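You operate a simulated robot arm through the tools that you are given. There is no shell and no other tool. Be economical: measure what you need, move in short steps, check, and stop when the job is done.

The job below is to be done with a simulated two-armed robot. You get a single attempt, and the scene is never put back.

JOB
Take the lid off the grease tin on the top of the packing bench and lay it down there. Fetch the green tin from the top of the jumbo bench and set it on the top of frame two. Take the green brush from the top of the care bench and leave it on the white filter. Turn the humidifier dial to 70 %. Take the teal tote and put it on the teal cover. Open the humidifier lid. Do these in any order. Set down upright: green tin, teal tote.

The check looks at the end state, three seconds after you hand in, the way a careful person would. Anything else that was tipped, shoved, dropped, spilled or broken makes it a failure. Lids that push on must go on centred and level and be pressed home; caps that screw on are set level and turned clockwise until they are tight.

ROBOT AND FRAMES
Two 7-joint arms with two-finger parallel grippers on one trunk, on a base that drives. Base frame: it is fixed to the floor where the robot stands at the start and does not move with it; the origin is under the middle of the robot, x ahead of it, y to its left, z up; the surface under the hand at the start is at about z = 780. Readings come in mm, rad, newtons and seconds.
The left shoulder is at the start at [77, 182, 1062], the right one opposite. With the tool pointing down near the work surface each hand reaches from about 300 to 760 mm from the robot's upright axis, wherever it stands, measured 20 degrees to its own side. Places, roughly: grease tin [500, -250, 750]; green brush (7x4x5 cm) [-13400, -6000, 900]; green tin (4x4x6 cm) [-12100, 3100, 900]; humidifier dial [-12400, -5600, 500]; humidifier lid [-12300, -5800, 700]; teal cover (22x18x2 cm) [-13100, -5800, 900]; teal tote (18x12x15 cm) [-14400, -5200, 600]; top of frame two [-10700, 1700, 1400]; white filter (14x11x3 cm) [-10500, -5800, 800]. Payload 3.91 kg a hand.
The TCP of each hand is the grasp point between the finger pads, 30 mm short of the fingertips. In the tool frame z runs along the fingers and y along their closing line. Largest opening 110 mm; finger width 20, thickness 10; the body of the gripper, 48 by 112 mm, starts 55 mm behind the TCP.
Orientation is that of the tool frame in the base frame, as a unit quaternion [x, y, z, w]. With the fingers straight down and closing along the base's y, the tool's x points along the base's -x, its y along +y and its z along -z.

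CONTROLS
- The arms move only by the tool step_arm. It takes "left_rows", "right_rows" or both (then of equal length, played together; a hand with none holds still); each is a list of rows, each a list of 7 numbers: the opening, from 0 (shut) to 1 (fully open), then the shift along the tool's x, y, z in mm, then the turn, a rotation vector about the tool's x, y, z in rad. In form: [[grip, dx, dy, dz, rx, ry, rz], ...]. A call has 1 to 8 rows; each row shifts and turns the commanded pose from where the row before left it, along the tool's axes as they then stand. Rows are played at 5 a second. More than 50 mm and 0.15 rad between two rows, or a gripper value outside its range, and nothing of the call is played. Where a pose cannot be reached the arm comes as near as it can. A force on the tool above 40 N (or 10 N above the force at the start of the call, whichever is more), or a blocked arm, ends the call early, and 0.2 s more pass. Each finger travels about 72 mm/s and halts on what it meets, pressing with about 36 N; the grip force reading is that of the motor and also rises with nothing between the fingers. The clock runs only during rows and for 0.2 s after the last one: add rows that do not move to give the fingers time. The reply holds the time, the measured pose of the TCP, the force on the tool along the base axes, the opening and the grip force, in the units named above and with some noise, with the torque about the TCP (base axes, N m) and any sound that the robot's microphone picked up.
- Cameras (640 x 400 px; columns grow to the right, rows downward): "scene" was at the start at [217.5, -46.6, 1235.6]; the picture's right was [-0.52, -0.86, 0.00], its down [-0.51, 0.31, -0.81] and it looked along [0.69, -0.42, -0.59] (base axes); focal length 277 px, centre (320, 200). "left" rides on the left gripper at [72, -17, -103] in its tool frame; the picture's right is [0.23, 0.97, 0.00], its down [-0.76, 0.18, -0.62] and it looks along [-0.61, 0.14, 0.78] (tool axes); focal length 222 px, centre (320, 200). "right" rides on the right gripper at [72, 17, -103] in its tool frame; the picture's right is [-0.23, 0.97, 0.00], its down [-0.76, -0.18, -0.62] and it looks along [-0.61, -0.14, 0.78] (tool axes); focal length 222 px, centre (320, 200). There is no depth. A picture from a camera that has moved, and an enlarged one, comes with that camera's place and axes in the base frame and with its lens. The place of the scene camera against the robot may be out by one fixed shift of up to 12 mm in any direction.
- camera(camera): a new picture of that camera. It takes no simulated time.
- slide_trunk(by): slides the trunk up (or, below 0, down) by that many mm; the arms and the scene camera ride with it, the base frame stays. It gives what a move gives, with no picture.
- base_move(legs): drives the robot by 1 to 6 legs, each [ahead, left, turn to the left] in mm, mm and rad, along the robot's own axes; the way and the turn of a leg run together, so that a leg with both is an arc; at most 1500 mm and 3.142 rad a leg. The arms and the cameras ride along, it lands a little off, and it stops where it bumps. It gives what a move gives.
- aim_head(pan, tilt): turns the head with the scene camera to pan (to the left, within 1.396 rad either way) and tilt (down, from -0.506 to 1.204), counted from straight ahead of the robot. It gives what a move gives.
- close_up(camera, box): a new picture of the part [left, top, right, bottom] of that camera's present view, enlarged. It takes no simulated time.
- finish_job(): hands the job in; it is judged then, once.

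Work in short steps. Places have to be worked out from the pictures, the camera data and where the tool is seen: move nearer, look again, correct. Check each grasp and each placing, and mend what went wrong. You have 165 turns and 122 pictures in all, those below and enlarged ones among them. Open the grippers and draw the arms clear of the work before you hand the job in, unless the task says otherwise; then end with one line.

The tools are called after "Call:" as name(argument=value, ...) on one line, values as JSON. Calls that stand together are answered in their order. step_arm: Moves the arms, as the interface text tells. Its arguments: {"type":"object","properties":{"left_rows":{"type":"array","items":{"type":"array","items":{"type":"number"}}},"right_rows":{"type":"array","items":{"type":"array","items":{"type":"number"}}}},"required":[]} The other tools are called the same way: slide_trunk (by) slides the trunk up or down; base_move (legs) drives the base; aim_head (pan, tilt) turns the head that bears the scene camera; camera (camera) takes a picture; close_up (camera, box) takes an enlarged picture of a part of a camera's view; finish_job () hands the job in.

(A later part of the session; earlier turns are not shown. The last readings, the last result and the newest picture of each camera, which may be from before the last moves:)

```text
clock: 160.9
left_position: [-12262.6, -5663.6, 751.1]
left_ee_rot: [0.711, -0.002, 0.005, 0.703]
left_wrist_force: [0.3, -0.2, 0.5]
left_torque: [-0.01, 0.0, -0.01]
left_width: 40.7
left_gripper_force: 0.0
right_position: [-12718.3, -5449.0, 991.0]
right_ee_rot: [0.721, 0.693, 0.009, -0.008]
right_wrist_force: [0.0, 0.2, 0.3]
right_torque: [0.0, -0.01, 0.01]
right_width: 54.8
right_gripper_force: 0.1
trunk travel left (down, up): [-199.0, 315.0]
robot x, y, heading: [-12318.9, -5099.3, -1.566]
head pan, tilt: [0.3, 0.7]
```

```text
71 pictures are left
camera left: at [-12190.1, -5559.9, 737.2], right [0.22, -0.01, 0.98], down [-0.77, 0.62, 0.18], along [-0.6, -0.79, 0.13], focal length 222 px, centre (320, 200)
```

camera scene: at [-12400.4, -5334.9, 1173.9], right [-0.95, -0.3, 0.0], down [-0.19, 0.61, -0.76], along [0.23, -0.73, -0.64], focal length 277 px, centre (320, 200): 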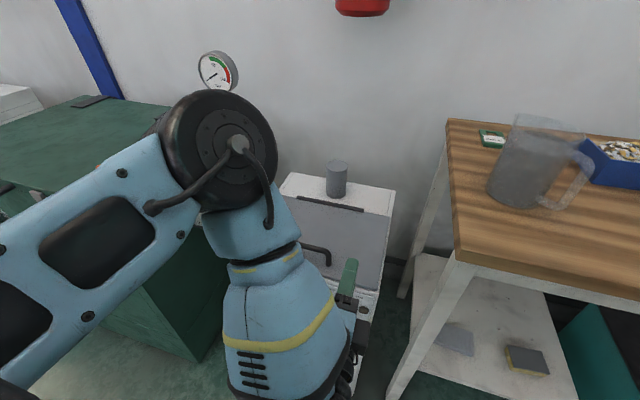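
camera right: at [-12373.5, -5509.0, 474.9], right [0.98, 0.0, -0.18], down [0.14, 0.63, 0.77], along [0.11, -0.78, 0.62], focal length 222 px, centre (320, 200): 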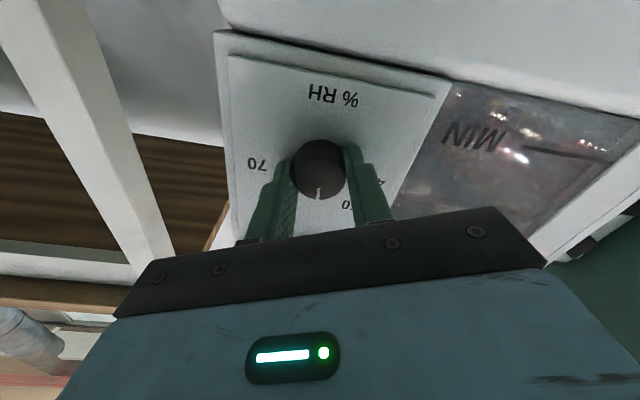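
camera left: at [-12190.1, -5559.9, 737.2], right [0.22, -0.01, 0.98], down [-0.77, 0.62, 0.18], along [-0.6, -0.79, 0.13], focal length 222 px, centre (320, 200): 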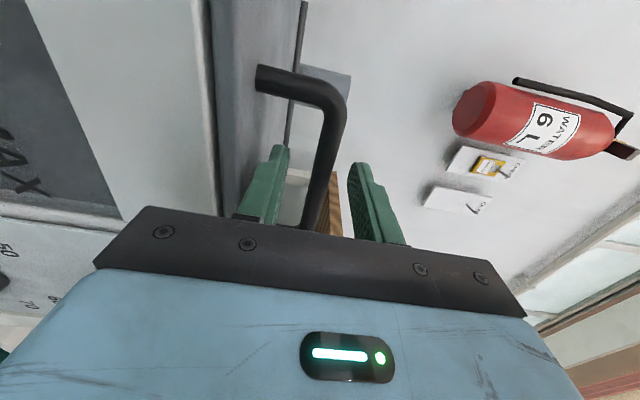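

The bar lies between the fingers. Close loosely around it and start the arc about the hinge (≈y -5860, z 710).

Call:
step_arm(left_rows=[[0.15, 0, 0, 0, 0, 0, 0], [0.15, 0, 0, 0, 0, 0, 0], [0.15, 0, 26.9, 7.6, 0.14, 0, 0], [0.15, 0, 26.9, 7.6, 0.14, 0, 0], [0.15, 0, 26.9, 7.6, 0.14, 0, 0], [0.15, 0, 0, 0, 0, 0, 0]])

Call:
camera(camera="scene")

```text
clock: 162.3
left_position: [-12263.3, -5697.7, 826.8]
left_ee_rot: [0.843, 0.0, 0.006, 0.539]
left_wrist_force: [0.5, 0.6, -0.5]
left_torque: [0.0, -0.03, 0.01]
left_width: 16.7
left_gripper_force: 0.4
right_position: [-12718.8, -5448.4, 991.6]
right_ee_rot: [0.721, 0.693, 0.008, -0.008]
right_wrist_force: [0.1, -0.1, -0.1]
right_torque: [0.01, 0.04, 0.0]
right_width: 55.1
right_gripper_force: 0.1
trunk travel left (down, up): [-199.0, 315.0]
robot x, y, heading: [-12318.1, -5100.2, -1.573]
head pan, tilt: [0.3, 0.7]
```

```text
70 pictures are left
camera scene: at [-12288.4, -5357.5, 1099.2], right [-0.95, -0.3, 0.0], down [-0.19, 0.61, -0.76], along [0.23, -0.73, -0.64], focal length 277 px, centre (320, 200)
```

scene: 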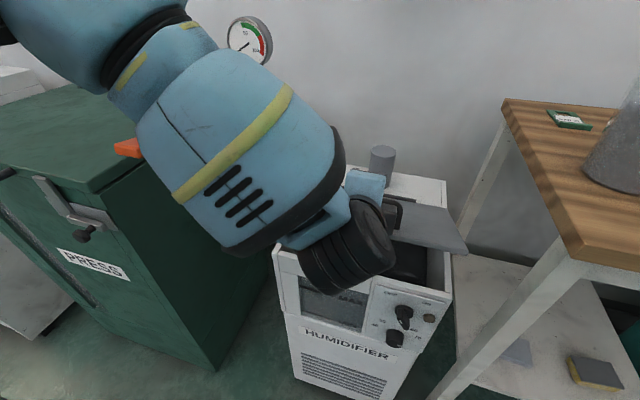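

The lid is lifting with no side loads. Continue the arc.

Call:
step_arm(left_rows=[[0.15, 0, 26.9, 7.6, 0.14, 0, 0], [0.15, 0, 26.9, 7.6, 0.14, 0, 0], [0.15, 0, 26.9, 7.6, 0.14, 0, 0], [0.15, 0, 26.9, 7.6, 0.14, 0, 0], [0.15, 0, 0, 0, 0, 0, 0]])

Call:
camera(camera="scene")

```text
clock: 163.5
left_position: [-12248.4, -5731.7, 860.6]
left_ee_rot: [0.928, 0.014, 0.001, 0.372]
left_wrist_force: [0.2, 0.1, 0.4]
left_torque: [0.0, -0.01, -0.01]
left_width: 16.7
left_gripper_force: 0.0
left hand out of reach, approached as far as the arm can: row 3, 4
right_position: [-12718.3, -5448.7, 992.0]
right_ee_rot: [0.721, 0.693, 0.009, -0.007]
right_wrist_force: [0.1, 0.0, 1.2]
right_torque: [0.01, 0.0, 0.01]
right_width: 54.7
right_gripper_force: 0.1
trunk travel left (down, up): [-199.0, 315.0]
robot x, y, heading: [-12318.3, -5097.4, -1.571]
head pan, tilt: [0.3, 0.7]
```

```text
69 pictures are left
camera scene: at [-12288.2, -5357.4, 1099.2], right [-0.95, -0.3, 0.0], down [-0.19, 0.61, -0.76], along [0.23, -0.73, -0.64], focal length 277 px, centre (320, 200)
```

scene: 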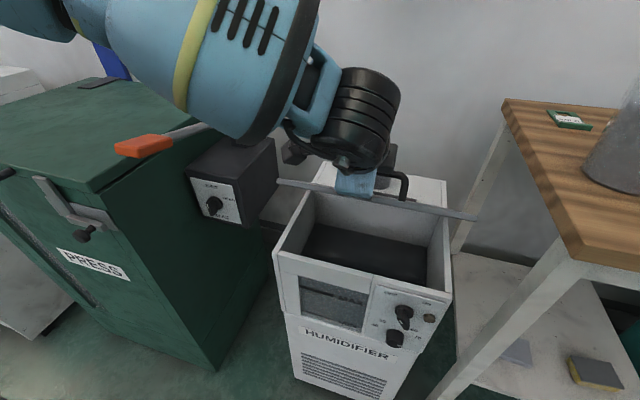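

Lid at ≈46°, arm at its reach limit. The loose cage lets the bar turn, so I'll carry it on by moving the base 50 mm forward.

Call:
base_move(legs=[[50, 0, 0]])

Call:
slide_trunk(by=40)

Call:
camera(camera="scene")

```text
clock: 164.4
left_position: [-12248.7, -5782.6, 861.5]
left_ee_rot: [0.928, 0.013, 0.001, 0.372]
left_wrist_force: [0.4, -0.3, -0.6]
left_torque: [-0.01, 0.02, -0.01]
left_width: 16.4
left_gripper_force: 0.1
right_position: [-12718.1, -5499.5, 992.3]
right_ee_rot: [0.721, 0.693, 0.01, -0.007]
right_wrist_force: [0.3, -0.4, 0.4]
right_torque: [0.02, 0.02, 0.01]
right_width: 55.1
right_gripper_force: 0.2
trunk travel left (down, up): [-199.0, 315.0]
robot x, y, heading: [-12319.3, -5147.7, -1.571]
head pan, tilt: [0.3, 0.7]
```

```text
clock: 165.2
left_position: [-12248.6, -5782.2, 901.4]
left_ee_rot: [0.928, 0.013, 0.001, 0.373]
left_wrist_force: [-0.6, 0.2, 0.4]
left_torque: [-0.04, -0.01, 0.04]
left_width: 16.2
left_gripper_force: 0.1
right_position: [-12719.7, -5499.4, 1031.9]
right_ee_rot: [0.721, 0.692, 0.009, -0.008]
right_wrist_force: [-0.1, -0.8, -0.1]
right_torque: [0.02, -0.02, 0.01]
right_width: 54.8
right_gripper_force: 0.0
trunk travel left (down, up): [-239.0, 275.0]
robot x, y, heading: [-12315.4, -5148.8, -1.567]
head pan, tilt: [0.3, 0.7]
```

```text
68 pictures are left
camera scene: at [-12288.4, -5394.0, 1142.9], right [-0.95, -0.3, 0.0], down [-0.19, 0.61, -0.76], along [0.23, -0.73, -0.64], focal length 277 px, centre (320, 200)
```

scene: 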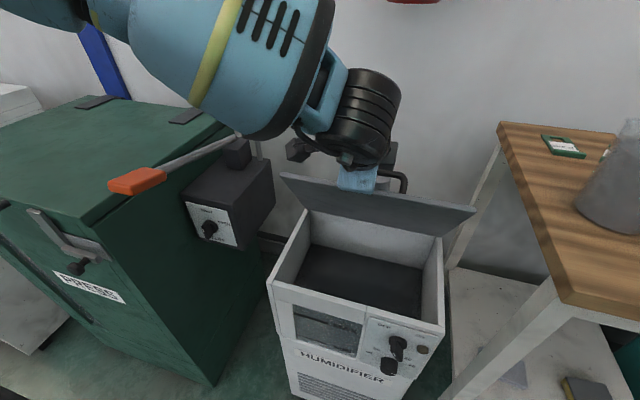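

Lid is well up. Continue the arc with the arm.

Call:
step_arm(left_rows=[[0.15, 0, 26.9, 7.6, 0.14, 0, 0], [0.15, 0, 26.9, 7.6, 0.14, 0, 0], [0.15, 0, 26.9, 7.6, 0.14, 0, 0], [0.15, 0, 0, 0, 0, 0, 0]])

Call:
camera(camera="scene")

```text
clock: 166.2
left_position: [-12248.3, -5781.3, 900.8]
left_ee_rot: [0.928, 0.014, 0.002, 0.372]
left_wrist_force: [-0.1, 0.2, -0.4]
left_torque: [0.01, 0.06, 0.0]
left_width: 16.4
left_gripper_force: 0.1
left hand out of reach, approached as far as the arm can: row 1, 2, 3
right_position: [-12719.7, -5499.7, 1031.5]
right_ee_rot: [0.721, 0.693, 0.009, -0.007]
right_wrist_force: [-0.5, -0.3, -0.7]
right_torque: [0.03, 0.0, 0.03]
right_width: 54.9
right_gripper_force: 0.0
trunk travel left (down, up): [-239.0, 275.0]
robot x, y, heading: [-12318.9, -5151.2, -1.568]
head pan, tilt: [0.3, 0.7]
```

```text
67 pictures are left
camera scene: at [-12288.4, -5393.9, 1142.9], right [-0.95, -0.3, 0.0], down [-0.19, 0.61, -0.76], along [0.23, -0.73, -0.64], focal length 277 px, centre (320, 200)
```

scene: 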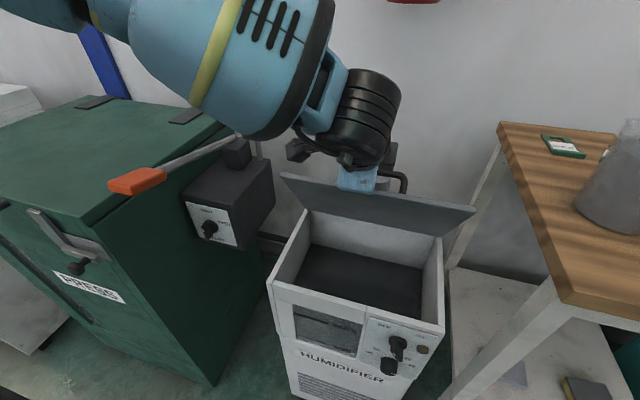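

The wrist has reached its limit, so carry on by driving the base 50 mm forward again with a small trunk rise.

Call:
slide_trunk(by=12)

Call:
base_move(legs=[[55, 0, 0]])

Call:
camera(camera="scene")

```text
clock: 166.8
left_position: [-12247.6, -5782.7, 911.9]
left_ee_rot: [0.928, 0.014, 0.001, 0.373]
left_wrist_force: [-0.8, -0.1, -0.1]
left_torque: [0.01, -0.02, 0.01]
left_width: 16.8
left_gripper_force: 0.0
right_position: [-12719.7, -5499.3, 1043.8]
right_ee_rot: [0.721, 0.693, 0.009, -0.007]
right_wrist_force: [-0.4, -1.1, -0.4]
right_torque: [0.02, 0.02, -0.01]
right_width: 55.0
right_gripper_force: 0.1
trunk travel left (down, up): [-251.0, 263.0]
robot x, y, heading: [-12318.5, -5146.2, -1.572]
head pan, tilt: [0.3, 0.7]
```

```text
clock: 167.8
left_position: [-12248.8, -5837.2, 912.1]
left_ee_rot: [0.928, 0.014, 0.001, 0.372]
left_wrist_force: [0.3, 0.4, -0.4]
left_torque: [-0.03, -0.02, 0.02]
left_width: 16.2
left_gripper_force: 0.0
right_position: [-12718.2, -5554.5, 1043.6]
right_ee_rot: [0.721, 0.693, 0.009, -0.008]
right_wrist_force: [-0.2, -0.6, 0.1]
right_torque: [0.02, 0.01, 0.01]
right_width: 55.0
right_gripper_force: 0.0
trunk travel left (down, up): [-251.0, 263.0]
robot x, y, heading: [-12318.1, -5200.9, -1.565]
head pan, tilt: [0.3, 0.7]
```

```text
66 pictures are left
camera scene: at [-12288.3, -5445.6, 1155.3], right [-0.95, -0.3, 0.0], down [-0.19, 0.62, -0.76], along [0.23, -0.73, -0.64], focal length 277 px, centre (320, 200)
```

scene: 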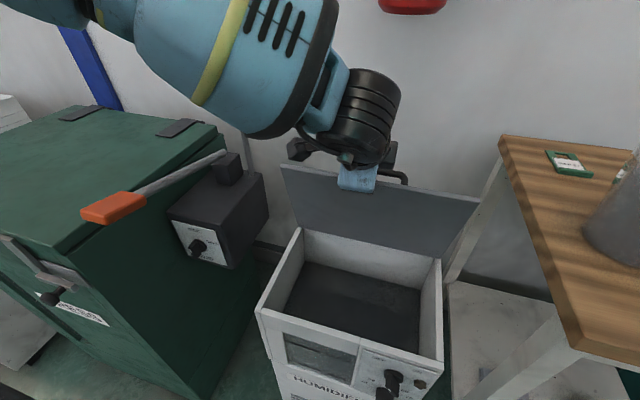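

Check where the bar sits in the fingers.

Call:
camera(camera="left")

```text
65 pictures are left
camera left: at [-12176.4, -5751.8, 975.0], right [0.25, -0.7, 0.67], down [-0.76, 0.28, 0.58], along [-0.59, -0.66, -0.46], focal length 222 px, centre (320, 200)
```

left: 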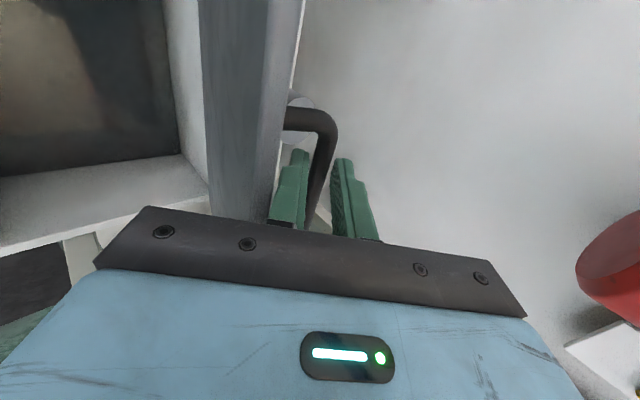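

The bar is still well caged. Another 50 mm forward.

Call:
base_move(legs=[[45, 0, 0]])

Call:
camera(camera="left")

Call:
camera(camera="scene")

```text
clock: 168.6
left_position: [-12248.4, -5851.1, 914.8]
left_ee_rot: [0.929, 0.008, 0.006, 0.369]
left_wrist_force: [7.4, 19.8, 18.8]
left_torque: [3.97, -1.25, -1.1]
left_width: 17.1
left_gripper_force: 0.8
right_position: [-12718.5, -5572.7, 1045.1]
right_ee_rot: [0.721, 0.693, 0.007, -0.008]
right_wrist_force: [0.3, 0.0, 0.7]
right_torque: [0.05, -0.01, -0.02]
right_width: 55.1
right_gripper_force: 0.0
trunk travel left (down, up): [-251.0, 263.0]
robot x, y, heading: [-12318.9, -5223.9, -1.569]
head pan, tilt: [0.3, 0.7]
stopped in leg 1: the force on the tool passed its limit at 62 N (the readings are from after the stop); the commanded pose is now the measured one
```

```text
64 pictures are left
camera left: at [-12176.3, -5765.5, 978.2], right [0.24, -0.7, 0.67], down [-0.77, 0.28, 0.57], along [-0.59, -0.65, -0.47], focal length 222 px, centre (320, 200)
```

left: 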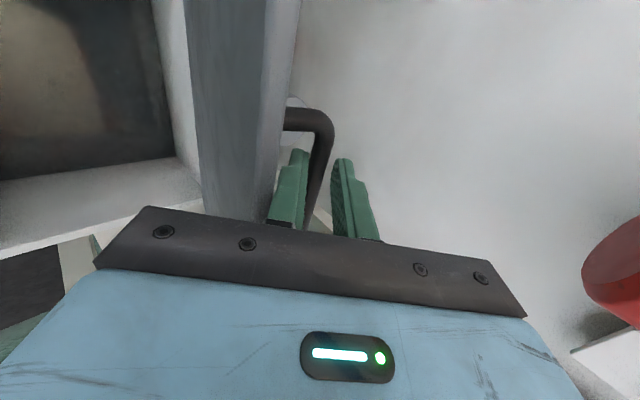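

```text
63 pictures are left
camera scene: at [-12287.2, -5463.1, 1156.1], right [-0.95, -0.3, 0.0], down [-0.19, 0.61, -0.77], along [0.23, -0.73, -0.64], focal length 277 px, centre (320, 200)
```

scene: 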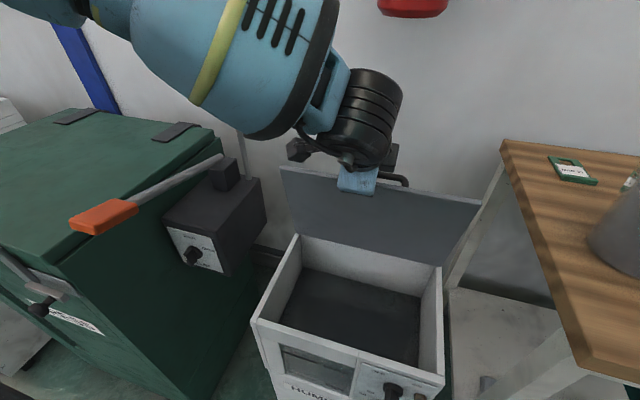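

The gripper body now bears on the lid's edge (lid ≈70°). Static forces have been near zero, so the hinge seems to hold by itself; I'll slide the fingers off the bar backwards and see whether the lid stays.

Call:
step_arm(left_rows=[[0.18, 0, -5, -10, 0, 0, 0], [0.18, 0, 0, -15, 0, 0, 0], [0.18, 0, 0, -20, 0, 0, 0], [0.18, 0, 0, -30, 0, 0, 0], [0.18, 0, 0, -30, 0, 0, 0]])

Call:
camera(camera="scene")

```text
clock: 169.8
left_position: [-12249.0, -5832.7, 926.6]
left_ee_rot: [0.929, 0.01, 0.003, 0.37]
left_wrist_force: [-1.0, 0.0, -0.3]
left_torque: [-0.01, 0.03, -0.01]
left_width: 20.1
left_gripper_force: 0.2
left hand out of reach, approached as far as the arm can: row 3, 4, 5
right_position: [-12718.9, -5575.7, 1044.5]
right_ee_rot: [0.721, 0.693, 0.008, -0.008]
right_wrist_force: [0.2, 0.0, -0.5]
right_torque: [-0.03, 0.0, 0.01]
right_width: 55.2
right_gripper_force: 0.1
trunk travel left (down, up): [-251.0, 263.0]
robot x, y, heading: [-12314.6, -5226.9, -1.571]
head pan, tilt: [0.3, 0.7]
```

```text
62 pictures are left
camera scene: at [-12287.9, -5466.5, 1155.5], right [-0.95, -0.3, 0.0], down [-0.19, 0.61, -0.76], along [0.23, -0.73, -0.64], focal length 277 px, centre (320, 200)
```

scene: 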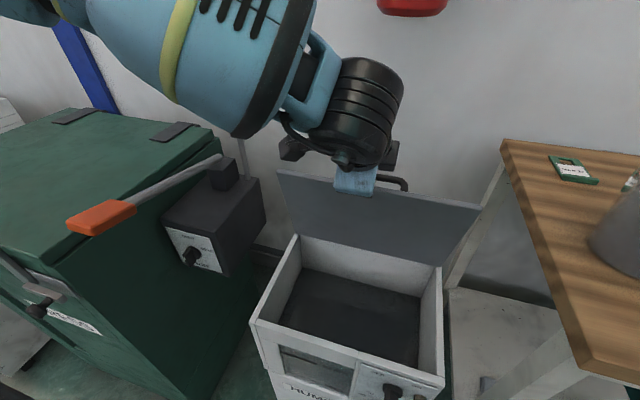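

Arm is limited; withdraw along the finger axis with small alternating base-back/trunk-up moves.

Call:
base_move(legs=[[-10, 0, 0]])

Call:
slide_trunk(by=18)

Call:
base_move(legs=[[-18, 0, 0]])

Call:
slide_trunk(by=18)

Call:
camera(camera="left")

```text
clock: 170.6
left_position: [-12248.6, -5822.8, 927.0]
left_ee_rot: [0.929, 0.011, 0.003, 0.371]
left_wrist_force: [-0.7, -0.4, 0.6]
left_torque: [-0.01, 0.01, -0.01]
left_width: 19.9
left_gripper_force: 0.0
right_position: [-12717.9, -5566.3, 1043.5]
right_ee_rot: [0.72, 0.694, 0.008, -0.007]
right_wrist_force: [-0.4, 0.8, -0.3]
right_torque: [-0.01, 0.0, 0.0]
right_width: 54.9
right_gripper_force: 0.0
trunk travel left (down, up): [-251.0, 263.0]
robot x, y, heading: [-12318.5, -5211.2, -1.567]
head pan, tilt: [0.3, 0.7]
```

```text
clock: 171.2
left_position: [-12249.6, -5822.0, 944.2]
left_ee_rot: [0.929, 0.011, 0.004, 0.37]
left_wrist_force: [-1.1, 0.4, -1.2]
left_torque: [-0.02, -0.03, 0.02]
left_width: 20.0
left_gripper_force: 0.0
right_position: [-12718.2, -5565.4, 1062.7]
right_ee_rot: [0.72, 0.694, 0.007, -0.008]
right_wrist_force: [-1.1, -1.2, -0.5]
right_torque: [0.01, 0.01, 0.01]
right_width: 55.0
right_gripper_force: 0.0
trunk travel left (down, up): [-269.0, 245.0]
robot x, y, heading: [-12316.4, -5215.5, -1.566]
head pan, tilt: [0.3, 0.7]
```

```text
clock: 172.0
left_position: [-12249.2, -5803.6, 944.8]
left_ee_rot: [0.928, 0.011, 0.003, 0.372]
left_wrist_force: [-0.1, 0.1, 0.3]
left_torque: [0.04, 0.04, 0.0]
left_width: 19.7
left_gripper_force: 0.1
right_position: [-12718.8, -5548.2, 1062.6]
right_ee_rot: [0.72, 0.694, 0.008, -0.008]
right_wrist_force: [0.1, 0.2, -0.3]
right_torque: [-0.02, -0.01, 0.01]
right_width: 55.4
right_gripper_force: 0.1
trunk travel left (down, up): [-269.0, 245.0]
robot x, y, heading: [-12320.9, -5198.5, -1.567]
head pan, tilt: [0.3, 0.7]
```

```text
clock: 172.7
left_position: [-12248.7, -5805.0, 962.3]
left_ee_rot: [0.928, 0.012, 0.002, 0.372]
left_wrist_force: [0.1, 0.1, -0.1]
left_torque: [0.01, 0.01, 0.0]
left_width: 19.7
left_gripper_force: 0.0
right_position: [-12718.2, -5547.5, 1079.3]
right_ee_rot: [0.72, 0.693, 0.008, -0.008]
right_wrist_force: [-0.2, 0.7, 0.1]
right_torque: [0.0, 0.03, 0.03]
right_width: 55.1
right_gripper_force: 0.0
trunk travel left (down, up): [-287.0, 227.0]
robot x, y, heading: [-12316.7, -5200.5, -1.567]
head pan, tilt: [0.3, 0.7]
```

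```text
61 pictures are left
camera left: at [-12176.9, -5719.2, 1025.3], right [0.25, -0.7, 0.67], down [-0.77, 0.28, 0.58], along [-0.59, -0.66, -0.47], focal length 222 px, centre (320, 200)
```

left: 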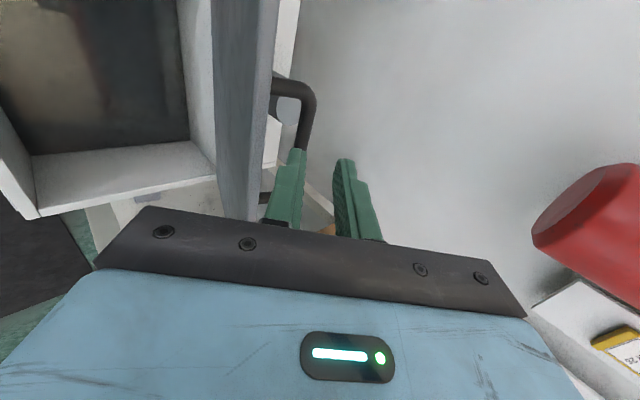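

Nearly off the bar; two more small moves, then look.

Call:
slide_trunk(by=25)

Call:
base_move(legs=[[-15, 0, 0]])

Call:
slide_trunk(by=40)

Call:
camera(camera="scene")

```text
clock: 173.4
left_position: [-12247.3, -5804.4, 987.1]
left_ee_rot: [0.928, 0.013, 0.002, 0.374]
left_wrist_force: [0.6, -0.3, 0.3]
left_torque: [0.03, -0.02, 0.02]
left_width: 19.9
left_gripper_force: 0.1
right_position: [-12718.7, -5548.5, 1105.3]
right_ee_rot: [0.721, 0.693, 0.009, -0.008]
right_wrist_force: [0.5, 0.5, -0.2]
right_torque: [0.0, 0.03, 0.01]
right_width: 55.2
right_gripper_force: 0.1
trunk travel left (down, up): [-312.0, 202.0]
robot x, y, heading: [-12313.5, -5198.3, -1.565]
head pan, tilt: [0.3, 0.7]
```

```text
clock: 174.1
left_position: [-12248.4, -5788.9, 986.9]
left_ee_rot: [0.928, 0.013, 0.003, 0.373]
left_wrist_force: [-0.6, -0.1, -0.4]
left_torque: [-0.03, 0.01, -0.01]
left_width: 20.0
left_gripper_force: 0.0
right_position: [-12717.3, -5533.0, 1104.2]
right_ee_rot: [0.72, 0.693, 0.009, -0.008]
right_wrist_force: [0.3, -0.3, -0.2]
right_torque: [-0.03, 0.0, 0.03]
right_width: 54.8
right_gripper_force: 0.1
trunk travel left (down, up): [-312.0, 202.0]
robot x, y, heading: [-12315.2, -5184.0, -1.565]
head pan, tilt: [0.3, 0.7]
```

```text
clock: 175.0
left_position: [-12247.9, -5789.0, 1027.8]
left_ee_rot: [0.927, 0.014, 0.003, 0.374]
left_wrist_force: [-0.5, 0.5, 0.5]
left_torque: [0.0, 0.02, 0.0]
left_width: 19.7
left_gripper_force: 0.1
right_position: [-12719.9, -5534.0, 1143.0]
right_ee_rot: [0.72, 0.693, 0.009, -0.009]
right_wrist_force: [0.3, -1.0, -0.3]
right_torque: [0.02, 0.01, 0.03]
right_width: 55.1
right_gripper_force: 0.1
trunk travel left (down, up): [-352.0, 162.0]
robot x, y, heading: [-12318.2, -5183.0, -1.568]
head pan, tilt: [0.3, 0.7]
```

```text
60 pictures are left
camera scene: at [-12288.1, -5396.9, 1257.4], right [-0.95, -0.3, 0.0], down [-0.19, 0.61, -0.76], along [0.23, -0.73, -0.64], focal length 277 px, centre (320, 200)
```

scene: 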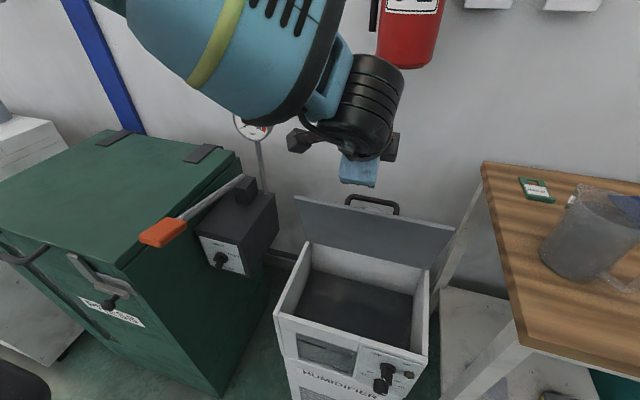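

The lid stays up on its own at ≈70°. To open it fully I'll close the fingers, back off, lower in front of the lid's underside and push it on.

Call:
step_arm(left_rows=[[0.0, 0, 0, 0, 0, 0, 0], [0.0, 0, 0, 0, 0, 0, 0]])

Call:
base_move(legs=[[-120, 0, 0]])

Call:
slide_trunk(by=-130)

Call:
camera(camera="scene")

```text
clock: 175.6
left_position: [-12247.7, -5789.0, 1028.5]
left_ee_rot: [0.926, 0.015, 0.003, 0.377]
left_wrist_force: [0.3, -0.2, 0.0]
left_torque: [-0.04, 0.03, 0.0]
left_width: 0.0
left_gripper_force: 35.8
right_position: [-12718.9, -5533.2, 1144.9]
right_ee_rot: [0.721, 0.693, 0.009, -0.008]
right_wrist_force: [-0.6, 0.0, -0.3]
right_torque: [0.02, 0.0, 0.01]
right_width: 55.0
right_gripper_force: 0.1
trunk travel left (down, up): [-352.0, 162.0]
robot x, y, heading: [-12319.8, -5186.2, -1.572]
head pan, tilt: [0.3, 0.7]
```

```text
clock: 176.8
left_position: [-12246.8, -5670.6, 1028.1]
left_ee_rot: [0.927, 0.015, 0.003, 0.376]
left_wrist_force: [0.0, -0.1, -0.2]
left_torque: [-0.02, 0.0, -0.02]
left_width: 0.0
left_gripper_force: 35.7
right_position: [-12719.2, -5414.6, 1144.2]
right_ee_rot: [0.72, 0.694, 0.009, -0.008]
right_wrist_force: [-0.2, 0.2, 0.8]
right_torque: [-0.01, 0.02, 0.02]
right_width: 55.0
right_gripper_force: 0.0
trunk travel left (down, up): [-352.0, 162.0]
robot x, y, heading: [-12319.8, -5065.6, -1.561]
head pan, tilt: [0.3, 0.7]
```

```text
clock: 178.4
left_position: [-12247.2, -5670.1, 898.0]
left_ee_rot: [0.927, 0.015, 0.003, 0.376]
left_wrist_force: [-0.8, 0.2, 0.7]
left_torque: [0.0, 0.0, -0.01]
left_width: 0.0
left_gripper_force: 36.2
right_position: [-12718.4, -5414.8, 1015.3]
right_ee_rot: [0.72, 0.694, 0.008, -0.009]
right_wrist_force: [0.4, 0.6, -0.4]
right_torque: [-0.02, 0.02, 0.0]
right_width: 55.1
right_gripper_force: 0.1
trunk travel left (down, up): [-222.0, 292.0]
robot x, y, heading: [-12317.5, -5065.4, -1.564]
head pan, tilt: [0.3, 0.7]
```

```text
59 pictures are left
camera scene: at [-12288.0, -5314.0, 1124.8], right [-0.95, -0.3, 0.0], down [-0.19, 0.61, -0.77], along [0.23, -0.73, -0.64], focal length 277 px, centre (320, 200)
```

scene: 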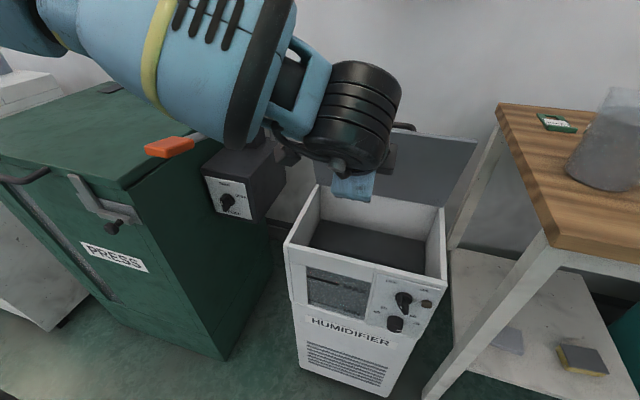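

In front of the lid's underside. Push by driving forward 155 mm.

Call:
base_move(legs=[[155, 0, 0]])

Call:
camera(camera="scene")

```text
clock: 179.8
left_position: [-12245.6, -5824.5, 897.1]
left_ee_rot: [0.927, 0.016, 0.003, 0.375]
left_wrist_force: [0.4, 0.1, 0.5]
left_torque: [0.02, -0.01, 0.01]
left_width: 0.0
left_gripper_force: 35.8
right_position: [-12718.3, -5569.3, 1014.3]
right_ee_rot: [0.72, 0.694, 0.009, -0.008]
right_wrist_force: [-0.1, -0.4, 0.5]
right_torque: [-0.01, -0.01, 0.0]
right_width: 55.0
right_gripper_force: 0.1
trunk travel left (down, up): [-222.0, 292.0]
robot x, y, heading: [-12315.7, -5215.7, -1.566]
head pan, tilt: [0.3, 0.7]
```

```text
58 pictures are left
camera scene: at [-12287.3, -5468.8, 1124.5], right [-0.95, -0.3, 0.0], down [-0.19, 0.61, -0.76], along [0.23, -0.73, -0.64], focal length 277 px, centre (320, 200)
```

scene: 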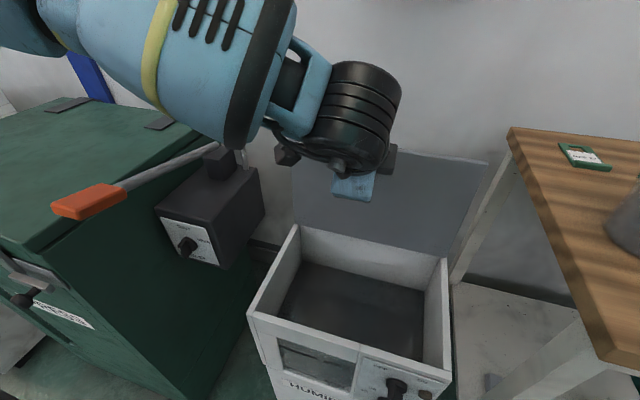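

Lid moved on. Push 30 mm more.

Call:
base_move(legs=[[30, 0, 0]])

Call:
base_move(legs=[[-300, 0, 0]])

Call:
camera(camera="scene")

```text
clock: 180.6
left_position: [-12245.3, -5854.7, 896.0]
left_ee_rot: [0.927, 0.016, 0.004, 0.376]
left_wrist_force: [0.3, -0.7, -0.4]
left_torque: [-0.02, -0.01, -0.01]
left_width: 0.0
left_gripper_force: 35.6
right_position: [-12717.4, -5599.8, 1015.3]
right_ee_rot: [0.72, 0.694, 0.009, -0.009]
right_wrist_force: [0.2, -0.6, -0.6]
right_torque: [0.02, 0.0, -0.01]
right_width: 55.0
right_gripper_force: 0.1
trunk travel left (down, up): [-222.0, 292.0]
robot x, y, heading: [-12319.0, -5242.6, -1.565]
head pan, tilt: [0.3, 0.7]
```

```text
clock: 182.6
left_position: [-12249.7, -5557.8, 897.3]
left_ee_rot: [0.926, 0.015, 0.003, 0.376]
left_wrist_force: [-0.3, -0.3, -0.2]
left_torque: [0.02, -0.05, -0.02]
left_width: 0.0
left_gripper_force: 36.2
right_position: [-12720.5, -5302.2, 1014.3]
right_ee_rot: [0.721, 0.693, 0.008, -0.008]
right_wrist_force: [-0.1, 0.9, 0.3]
right_torque: [-0.04, 0.04, -0.03]
right_width: 55.4
right_gripper_force: 0.1
trunk travel left (down, up): [-222.0, 292.0]
robot x, y, heading: [-12320.6, -4952.5, -1.567]
head pan, tilt: [0.3, 0.7]
```

```text
57 pictures are left
camera scene: at [-12288.7, -5202.3, 1124.8], right [-0.95, -0.3, 0.0], down [-0.19, 0.61, -0.77], along [0.23, -0.73, -0.64], focal length 277 px, centre (320, 200)
```

scene: 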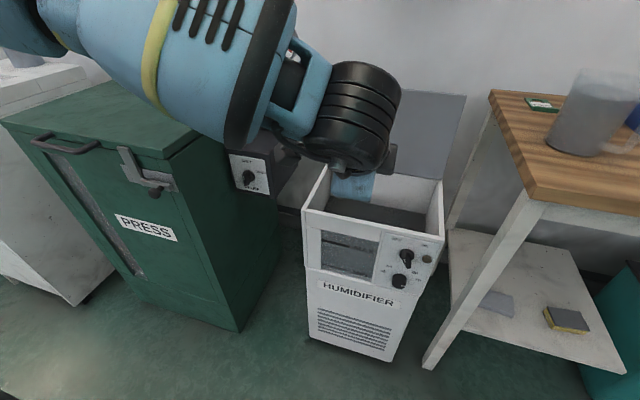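

Lid stands open past vertical. Now return the left hand to its downward travel pose.

Call:
step_arm(left_rows=[[0.3, 0, 10, -30, 0.13, 0, 0], [0.4, 0, 0, -30, 0.13, 0, 0], [0.5, 0, 0, -30, 0.13, 0, 0], [0.5, 0, 0, -30, 0.13, 0, 0], [0.5, 0, 0, 0, 0.13, 0, 0], [0.5, 0, 0, 0, 0.11, 0, 0], [0.5, 0, 0, 0, 0, 0, -0.143], [0.5, 0, 0, 0, 0, 0, -0.143]])

Call:
step_arm(left_rows=[[0.5, 0, 0, 0, 0, 0, -0.143], [0.5, 0, 0, 0, 0, 0, -0.143], [0.5, 0, 0, 0, 0, 0, -0.143], [0.5, 0, 0, 0, 0, 0, -0.143], [0.5, 0, 0, 0, 0, 0, -0.143], [0.5, 0, 0, 0, 0, 0, -0.143], [0.5, 0, 0, 0, 0, 0, -0.143], [0.5, 0, 0, 0, 0, 0, -0.143]])

Call:
slide_trunk(by=120)

Call:
aim_head(pan=-0.75, tilt=0.35)

Call:
camera(camera="scene")

```text
clock: 184.4
left_position: [-12224.5, -5504.4, 911.1]
left_ee_rot: [0.929, 0.168, -0.049, 0.326]
left_wrist_force: [-0.5, -0.3, 0.9]
left_torque: [0.0, 0.02, 0.01]
left_width: 55.2
left_gripper_force: 0.0
left hand out of reach, approached as far as the arm can: row 1, 2, 3, 4, 5, 6
right_position: [-12719.4, -5302.3, 1015.6]
right_ee_rot: [0.72, 0.693, 0.008, -0.008]
right_wrist_force: [-0.3, -0.3, 0.1]
right_torque: [0.0, -0.03, 0.02]
right_width: 54.7
right_gripper_force: 0.2
trunk travel left (down, up): [-222.0, 292.0]
robot x, y, heading: [-12316.1, -4956.1, -1.567]
head pan, tilt: [0.3, 0.7]
```

```text
clock: 186.2
left_position: [-12224.5, -5504.2, 911.2]
left_ee_rot: [0.69, 0.644, -0.218, 0.247]
left_wrist_force: [0.0, 0.0, 0.1]
left_torque: [0.04, 0.03, -0.03]
left_width: 55.1
left_gripper_force: 0.1
right_position: [-12719.8, -5303.0, 1014.6]
right_ee_rot: [0.721, 0.693, 0.009, -0.008]
right_wrist_force: [0.1, 0.8, -0.1]
right_torque: [0.0, -0.02, -0.03]
right_width: 55.0
right_gripper_force: 0.1
trunk travel left (down, up): [-222.0, 292.0]
robot x, y, heading: [-12317.3, -4948.8, -1.569]
head pan, tilt: [0.3, 0.7]
```

```text
clock: 187.7
left_position: [-12223.4, -5502.9, 1030.4]
left_ee_rot: [0.691, 0.644, -0.217, 0.247]
left_wrist_force: [-0.7, -0.4, -0.2]
left_torque: [0.0, -0.01, -0.02]
left_width: 55.0
left_gripper_force: 0.0
right_position: [-12718.7, -5302.6, 1134.2]
right_ee_rot: [0.721, 0.693, 0.009, -0.009]
right_wrist_force: [-0.4, -0.3, -0.6]
right_torque: [0.0, 0.01, 0.02]
right_width: 55.0
right_gripper_force: 0.0
trunk travel left (down, up): [-342.0, 172.0]
robot x, y, heading: [-12319.1, -4950.4, -1.573]
head pan, tilt: [0.3, 0.7]
```

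```text
clock: 189.0
left_position: [-12223.6, -5504.0, 1031.1]
left_ee_rot: [0.691, 0.643, -0.218, 0.248]
left_wrist_force: [0.2, 0.5, 0.3]
left_torque: [0.01, 0.02, 0.0]
left_width: 55.2
left_gripper_force: 0.0
right_position: [-12719.3, -5303.7, 1135.3]
right_ee_rot: [0.72, 0.693, 0.009, -0.008]
right_wrist_force: [-0.8, 0.6, -0.7]
right_torque: [-0.02, 0.01, 0.04]
right_width: 55.3
right_gripper_force: 0.1
trunk travel left (down, up): [-342.0, 172.0]
robot x, y, heading: [-12323.5, -4948.1, -1.567]
head pan, tilt: [-0.75, 0.351]
```

```text
56 pictures are left
camera scene: at [-12377.5, -5156.0, 1278.6], right [-0.73, 0.68, 0.0], down [0.23, 0.25, -0.94], along [-0.64, -0.69, -0.34], focal length 277 px, centre (320, 200)
```

scene: 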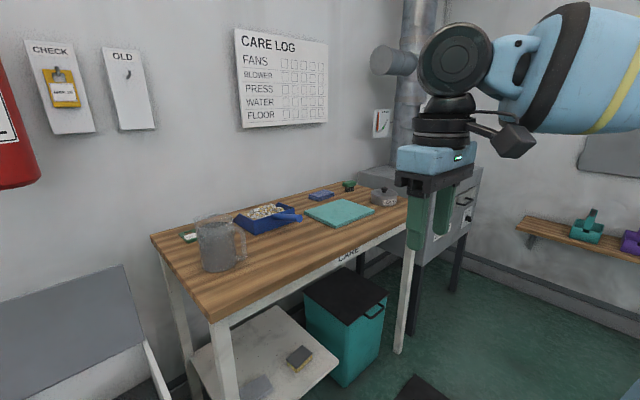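

Straighten the left hand and pull it in, then turn toward the tote shelf on the end wall.

Call:
step_arm(left_rows=[[0.5, 20, 15, -20, 0, 0.13, 0], [0.5, 20, 15, -20, 0, 0.13, 0], [0.5, 20, 15, -10, 0, 0.13, 0], [0.5, 30, 15, 0, 0, 0.13, 0], [0.5, 30, 15, 0, 0, 0.13, 0], [0.5, 30, 0, 0, 0, 0, 0]])

Call:
base_move(legs=[[-100, 0, 0], [0, 0, -1.571], [1000, 0, 0]])

Call:
aim_head(pan=0.25, tilt=0.5)

Call:
camera(camera="scene")

```text
clock: 190.4
left_position: [-12141.0, -5341.1, 1032.6]
left_ee_rot: [0.724, 0.689, 0.014, 0.029]
left_wrist_force: [0.3, -0.1, -0.5]
left_torque: [0.0, 0.0, 0.01]
left_width: 55.3
left_gripper_force: 0.1
right_position: [-12719.9, -5301.0, 1134.0]
right_ee_rot: [0.721, 0.693, 0.009, -0.008]
right_wrist_force: [-0.3, 0.4, -0.1]
right_torque: [-0.03, 0.05, 0.0]
right_width: 55.1
right_gripper_force: 0.1
trunk travel left (down, up): [-342.0, 172.0]
robot x, y, heading: [-12320.8, -4953.9, -1.562]
head pan, tilt: [-0.75, 0.351]
```

```text
clock: 200.2
left_position: [-13713.6, -5038.1, 1032.6]
left_ee_rot: [0.999, -0.024, -0.011, 0.031]
left_wrist_force: [-0.6, -0.6, -0.3]
left_torque: [0.01, -0.02, 0.0]
left_width: 55.1
left_gripper_force: 0.0
right_position: [-13675.7, -4459.3, 1134.7]
right_ee_rot: [1.0, -0.017, 0.012, 0.0]
right_wrist_force: [-1.4, -0.3, 0.5]
right_torque: [0.0, 0.04, -0.02]
right_width: 55.2
right_gripper_force: 0.0
trunk travel left (down, up): [-342.0, 172.0]
robot x, y, heading: [-13320.6, -4857.0, -3.135]
head pan, tilt: [-0.75, 0.351]
```

```text
clock: 201.5
left_position: [-13714.2, -5039.4, 1034.2]
left_ee_rot: [0.999, -0.025, -0.011, 0.031]
left_wrist_force: [1.0, -0.2, -0.9]
left_torque: [0.01, -0.02, 0.04]
left_width: 55.1
left_gripper_force: 0.0
right_position: [-13675.4, -4458.6, 1133.6]
right_ee_rot: [1.0, -0.019, 0.012, 0.0]
right_wrist_force: [0.0, 0.5, -0.9]
right_torque: [0.0, -0.01, -0.01]
right_width: 55.1
right_gripper_force: 0.1
trunk travel left (down, up): [-342.0, 172.0]
robot x, y, heading: [-13323.0, -4860.9, -3.134]
head pan, tilt: [0.25, 0.499]
```

```text
55 pictures are left
camera scene: at [-13542.4, -4883.8, 1264.9], right [-0.25, 0.97, 0.0], down [0.46, 0.12, -0.88], along [-0.85, -0.22, -0.48], focal length 277 px, centre (320, 200)
```

scene: 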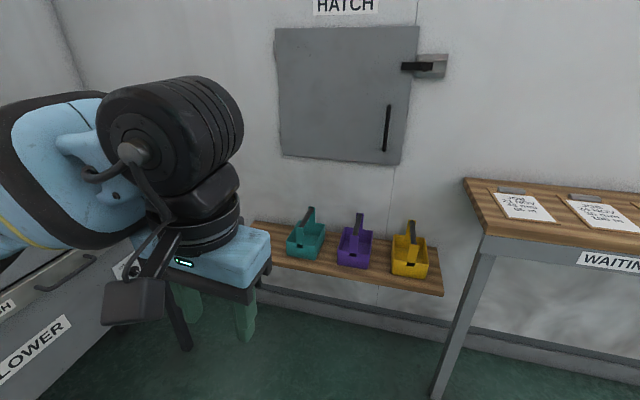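

The teal tote has a central vertical handle. Zooming.

Call:
close_up(camera="scene", box=[250, 190, 450, 310])

```text
3.20 times, centred on (350, 250) of scene
camera zoom: at [-13542.4, -4883.8, 1264.9], right [-0.25, 0.97, 0.0], down [0.46, 0.12, -0.88], along [-0.85, -0.22, -0.48], focal length 886 px, centre (224, 40)
```

zoom: 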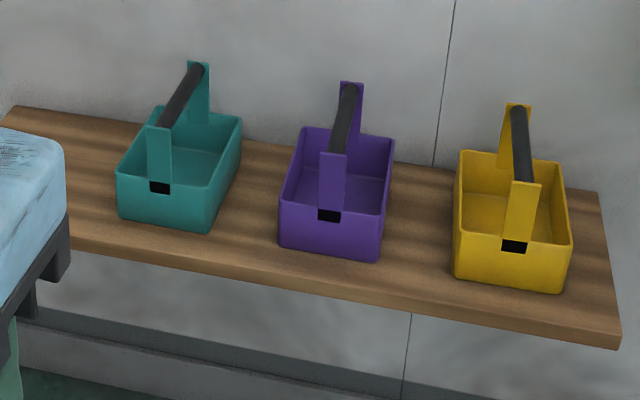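

Handle bar runs nearly along x, centre about (-14425,-5167), top z≈680 if the shelf is ~530. Drive closer so the left hand is over it.

Call:
base_move(legs=[[440, 90, 0]])

Call:
slide_trunk(by=-120)

Call:
camera(camera="left")

Call:
camera(camera="scene")

```text
clock: 204.2
left_position: [-14156.5, -5131.0, 1033.1]
left_ee_rot: [0.999, -0.025, -0.011, 0.031]
left_wrist_force: [0.0, -0.1, 0.6]
left_torque: [0.01, -0.01, 0.01]
left_width: 54.7
left_gripper_force: 0.1
right_position: [-14117.2, -4550.6, 1134.9]
right_ee_rot: [1.0, -0.018, 0.011, 0.0]
right_wrist_force: [-0.4, 0.9, 0.2]
right_torque: [0.0, -0.04, -0.01]
right_width: 55.0
right_gripper_force: 0.0
trunk travel left (down, up): [-342.0, 172.0]
robot x, y, heading: [-13767.1, -4946.8, -3.136]
head pan, tilt: [0.25, 0.499]
```

```text
clock: 205.7
left_position: [-14154.6, -5130.6, 915.5]
left_ee_rot: [0.999, -0.024, -0.011, 0.031]
left_wrist_force: [0.6, -1.4, 0.2]
left_torque: [0.01, -0.01, 0.01]
left_width: 55.0
left_gripper_force: 0.0
right_position: [-14116.7, -4550.1, 1014.8]
right_ee_rot: [1.0, -0.019, 0.011, 0.001]
right_wrist_force: [0.3, -0.5, -0.3]
right_torque: [0.0, 0.01, -0.03]
right_width: 55.1
right_gripper_force: 0.1
trunk travel left (down, up): [-222.0, 292.0]
robot x, y, heading: [-13766.6, -4950.6, -3.138]
head pan, tilt: [0.25, 0.499]
```

```text
53 pictures are left
camera left: at [-14078.9, -5110.7, 1015.1], right [0.18, -0.98, 0.06], down [-0.75, -0.1, 0.65], along [-0.63, -0.16, -0.76], focal length 222 px, centre (320, 200)
```

left: 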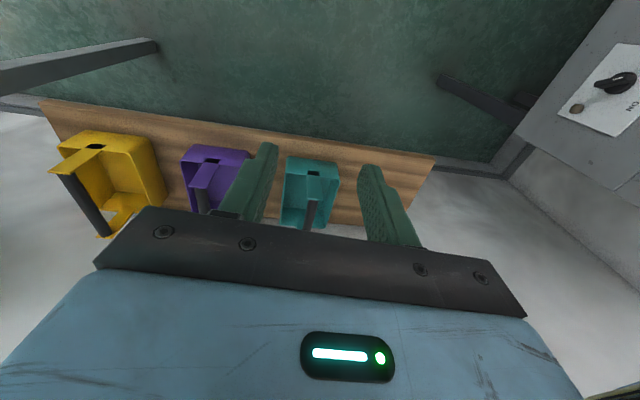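

```text
52 pictures are left
camera scene: at [-14017.8, -4975.9, 1142.5], right [-0.25, 0.97, 0.0], down [0.46, 0.12, -0.88], along [-0.85, -0.22, -0.48], focal length 277 px, centre (320, 200)
```

scene: 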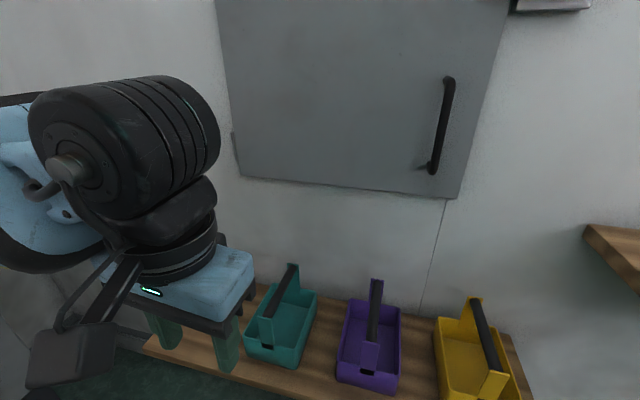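

Bar triangulated: (-14350,-5156) to (-14483,-5164), z≈688. Square the hand and move over its centre.

Call:
step_arm(left_rows=[[0.6, 0, 0, 0, 0.0625, 0.02, -0.109], [0.6, -43.5, 5, 15, 0, 0, 0], [0.6, -43.5, 5, 15, 0, 0, 0], [0.6, -43.5, 5, 15, 0, 0, 0], [0.6, -43.5, 5, 15, 0, 0, 0], [0.6, -43.5, 5, 15, 0, 0, 0], [0.6, -43.5, 4, 15, 0, 0, 0], [0.6, 0, 0, 0, 0, 0, 0]])

Call:
camera(camera="left")

```text
clock: 207.5
left_position: [-14415.3, -5176.7, 825.1]
left_ee_rot: [1.0, 0.029, -0.002, -0.001]
left_wrist_force: [0.7, 0.5, 0.1]
left_torque: [0.0, -0.03, -0.01]
left_width: 66.0
left_gripper_force: 0.1
right_position: [-14115.8, -4550.4, 1014.4]
right_ee_rot: [1.0, -0.019, 0.011, 0.0]
right_wrist_force: [0.7, 0.1, 0.3]
right_torque: [-0.01, -0.01, -0.01]
right_width: 55.1
right_gripper_force: 0.1
trunk travel left (down, up): [-222.0, 292.0]
robot x, y, heading: [-13762.9, -4950.4, -3.136]
head pan, tilt: [0.25, 0.499]
```

```text
51 pictures are left
camera left: at [-14341.4, -5154.7, 928.1], right [0.29, -0.96, 0.0], down [-0.75, -0.22, 0.63], along [-0.6, -0.18, -0.78], focal length 222 px, centre (320, 200)
```

left: 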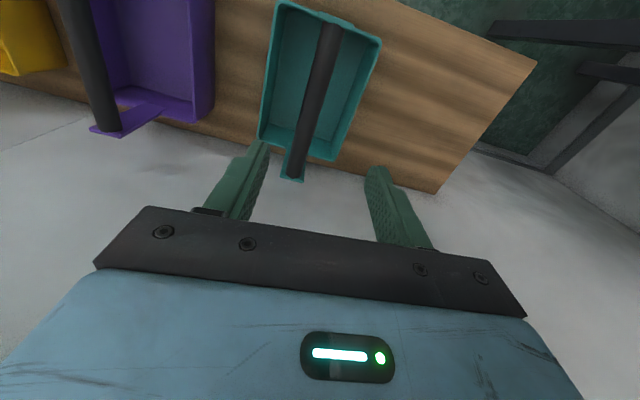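

Bar lies at y≈-5165, along x. Correct and descend partway.

Call:
step_arm(left_rows=[[0.6, -6, -11.5, 20, 0, 0, 0.055], [0.6, 0, 0, 35, 0, 0, 0], [0.6, 0, 0, 35, 0, 0, 0], [0.6, 0, 0, 0, 0, 0, 0]])

Call:
camera(camera="left")

```text
clock: 208.5
left_position: [-14421.4, -5163.8, 734.2]
left_ee_rot: [1.0, 0.002, -0.002, -0.001]
left_wrist_force: [-0.3, -0.1, 0.5]
left_torque: [-0.01, 0.01, 0.03]
left_width: 66.0
left_gripper_force: 0.0
right_position: [-14117.9, -4549.8, 1014.4]
right_ee_rot: [1.0, -0.018, 0.012, 0.001]
right_wrist_force: [0.6, 0.0, -0.2]
right_torque: [0.04, -0.01, -0.05]
right_width: 54.8
right_gripper_force: 0.0
trunk travel left (down, up): [-222.0, 292.0]
robot x, y, heading: [-13766.5, -4946.1, -3.135]
head pan, tilt: [0.25, 0.499]
```

```text
50 pictures are left
camera left: at [-14347.6, -5146.4, 837.4], right [0.23, -0.97, 0.0], down [-0.76, -0.18, 0.63], along [-0.61, -0.14, -0.78], focal length 222 px, centre (320, 200)
```

left: 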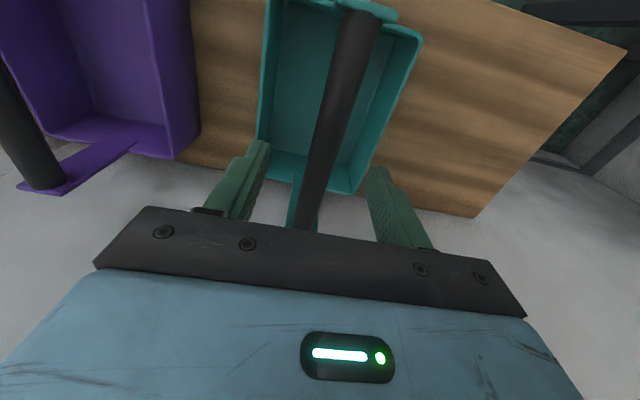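

Centred on the bar. Descend 48 mm and close.

Call:
step_arm(left_rows=[[0.6, 0, 0, 25, 0, 0, 0], [0.6, 0, 0, 23, 0, 0, 0], [0.3, 0, 0, 0, 0, 0, 0], [0.0, 0, 0, 0, 0, 0, 0], [0.0, 0, 0, 0, 0, 0, 0], [0.0, 0, 0, 0, 0, 0, 0]])

Call:
camera(camera="left")

```text
clock: 209.9
left_position: [-14420.6, -5163.2, 685.4]
left_ee_rot: [1.0, 0.003, -0.002, -0.001]
left_wrist_force: [-0.1, -0.8, 0.6]
left_torque: [-0.02, 0.17, -0.02]
left_width: 19.2
left_gripper_force: 35.5
right_position: [-14117.6, -4551.0, 1015.1]
right_ee_rot: [1.0, -0.018, 0.013, 0.0]
right_wrist_force: [-0.1, 0.1, 0.7]
right_torque: [0.01, 0.01, 0.0]
right_width: 55.0
right_gripper_force: 0.0
trunk travel left (down, up): [-222.0, 292.0]
robot x, y, heading: [-13769.2, -4947.8, -3.136]
head pan, tilt: [0.25, 0.499]
```

```text
49 pictures are left
camera left: at [-14347.2, -5146.4, 789.5], right [0.23, -0.97, 0.0], down [-0.76, -0.18, 0.62], along [-0.61, -0.14, -0.78], focal length 222 px, centre (320, 200)
```

left: 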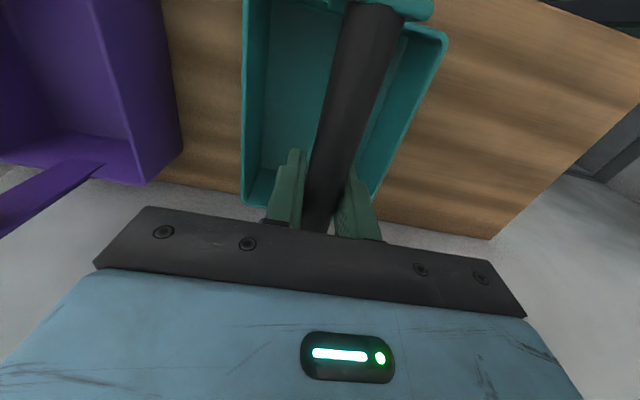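

Firm grip at 19 mm. Lift gently with the trunk.

Call:
step_arm(left_rows=[[0.0, 0, 0, -15, 0, 0, 0], [0.0, 0, 0, -35, 0, 0, 0], [0.0, 0, 0, -40, 0, 0, 0], [0.0, 0, 0, -40, 0, 0, 0], [0.0, 0, 0, 0, 0, 0, 0]])

Call:
camera(camera="scene")

```text
clock: 211.1
left_position: [-14421.0, -5163.5, 816.1]
left_ee_rot: [1.0, 0.003, 0.0, -0.001]
left_wrist_force: [-0.7, -0.5, -1.7]
left_torque: [-0.01, 0.01, 0.02]
left_width: 19.3
left_gripper_force: 36.2
right_position: [-14118.6, -4550.3, 1013.4]
right_ee_rot: [1.0, -0.019, 0.012, 0.001]
right_wrist_force: [-0.3, 0.7, -0.5]
right_torque: [0.02, -0.04, -0.02]
right_width: 55.2
right_gripper_force: 0.0
trunk travel left (down, up): [-222.0, 292.0]
robot x, y, heading: [-13766.6, -4947.9, -3.137]
head pan, tilt: [0.25, 0.499]
```

```text
48 pictures are left
camera scene: at [-14018.6, -4976.1, 1142.3], right [-0.25, 0.97, 0.0], down [0.46, 0.12, -0.88], along [-0.85, -0.22, -0.48], focal length 277 px, centre (320, 200)
```

scene: 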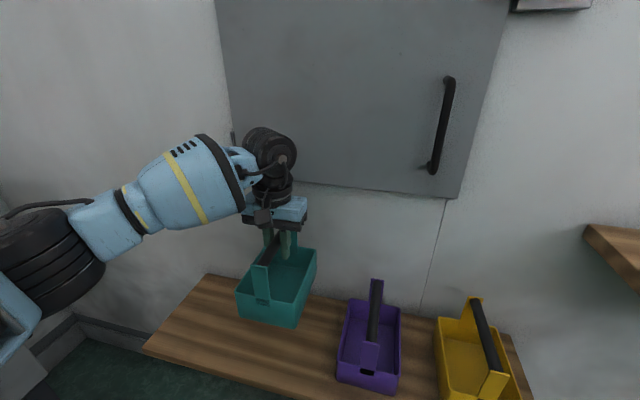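

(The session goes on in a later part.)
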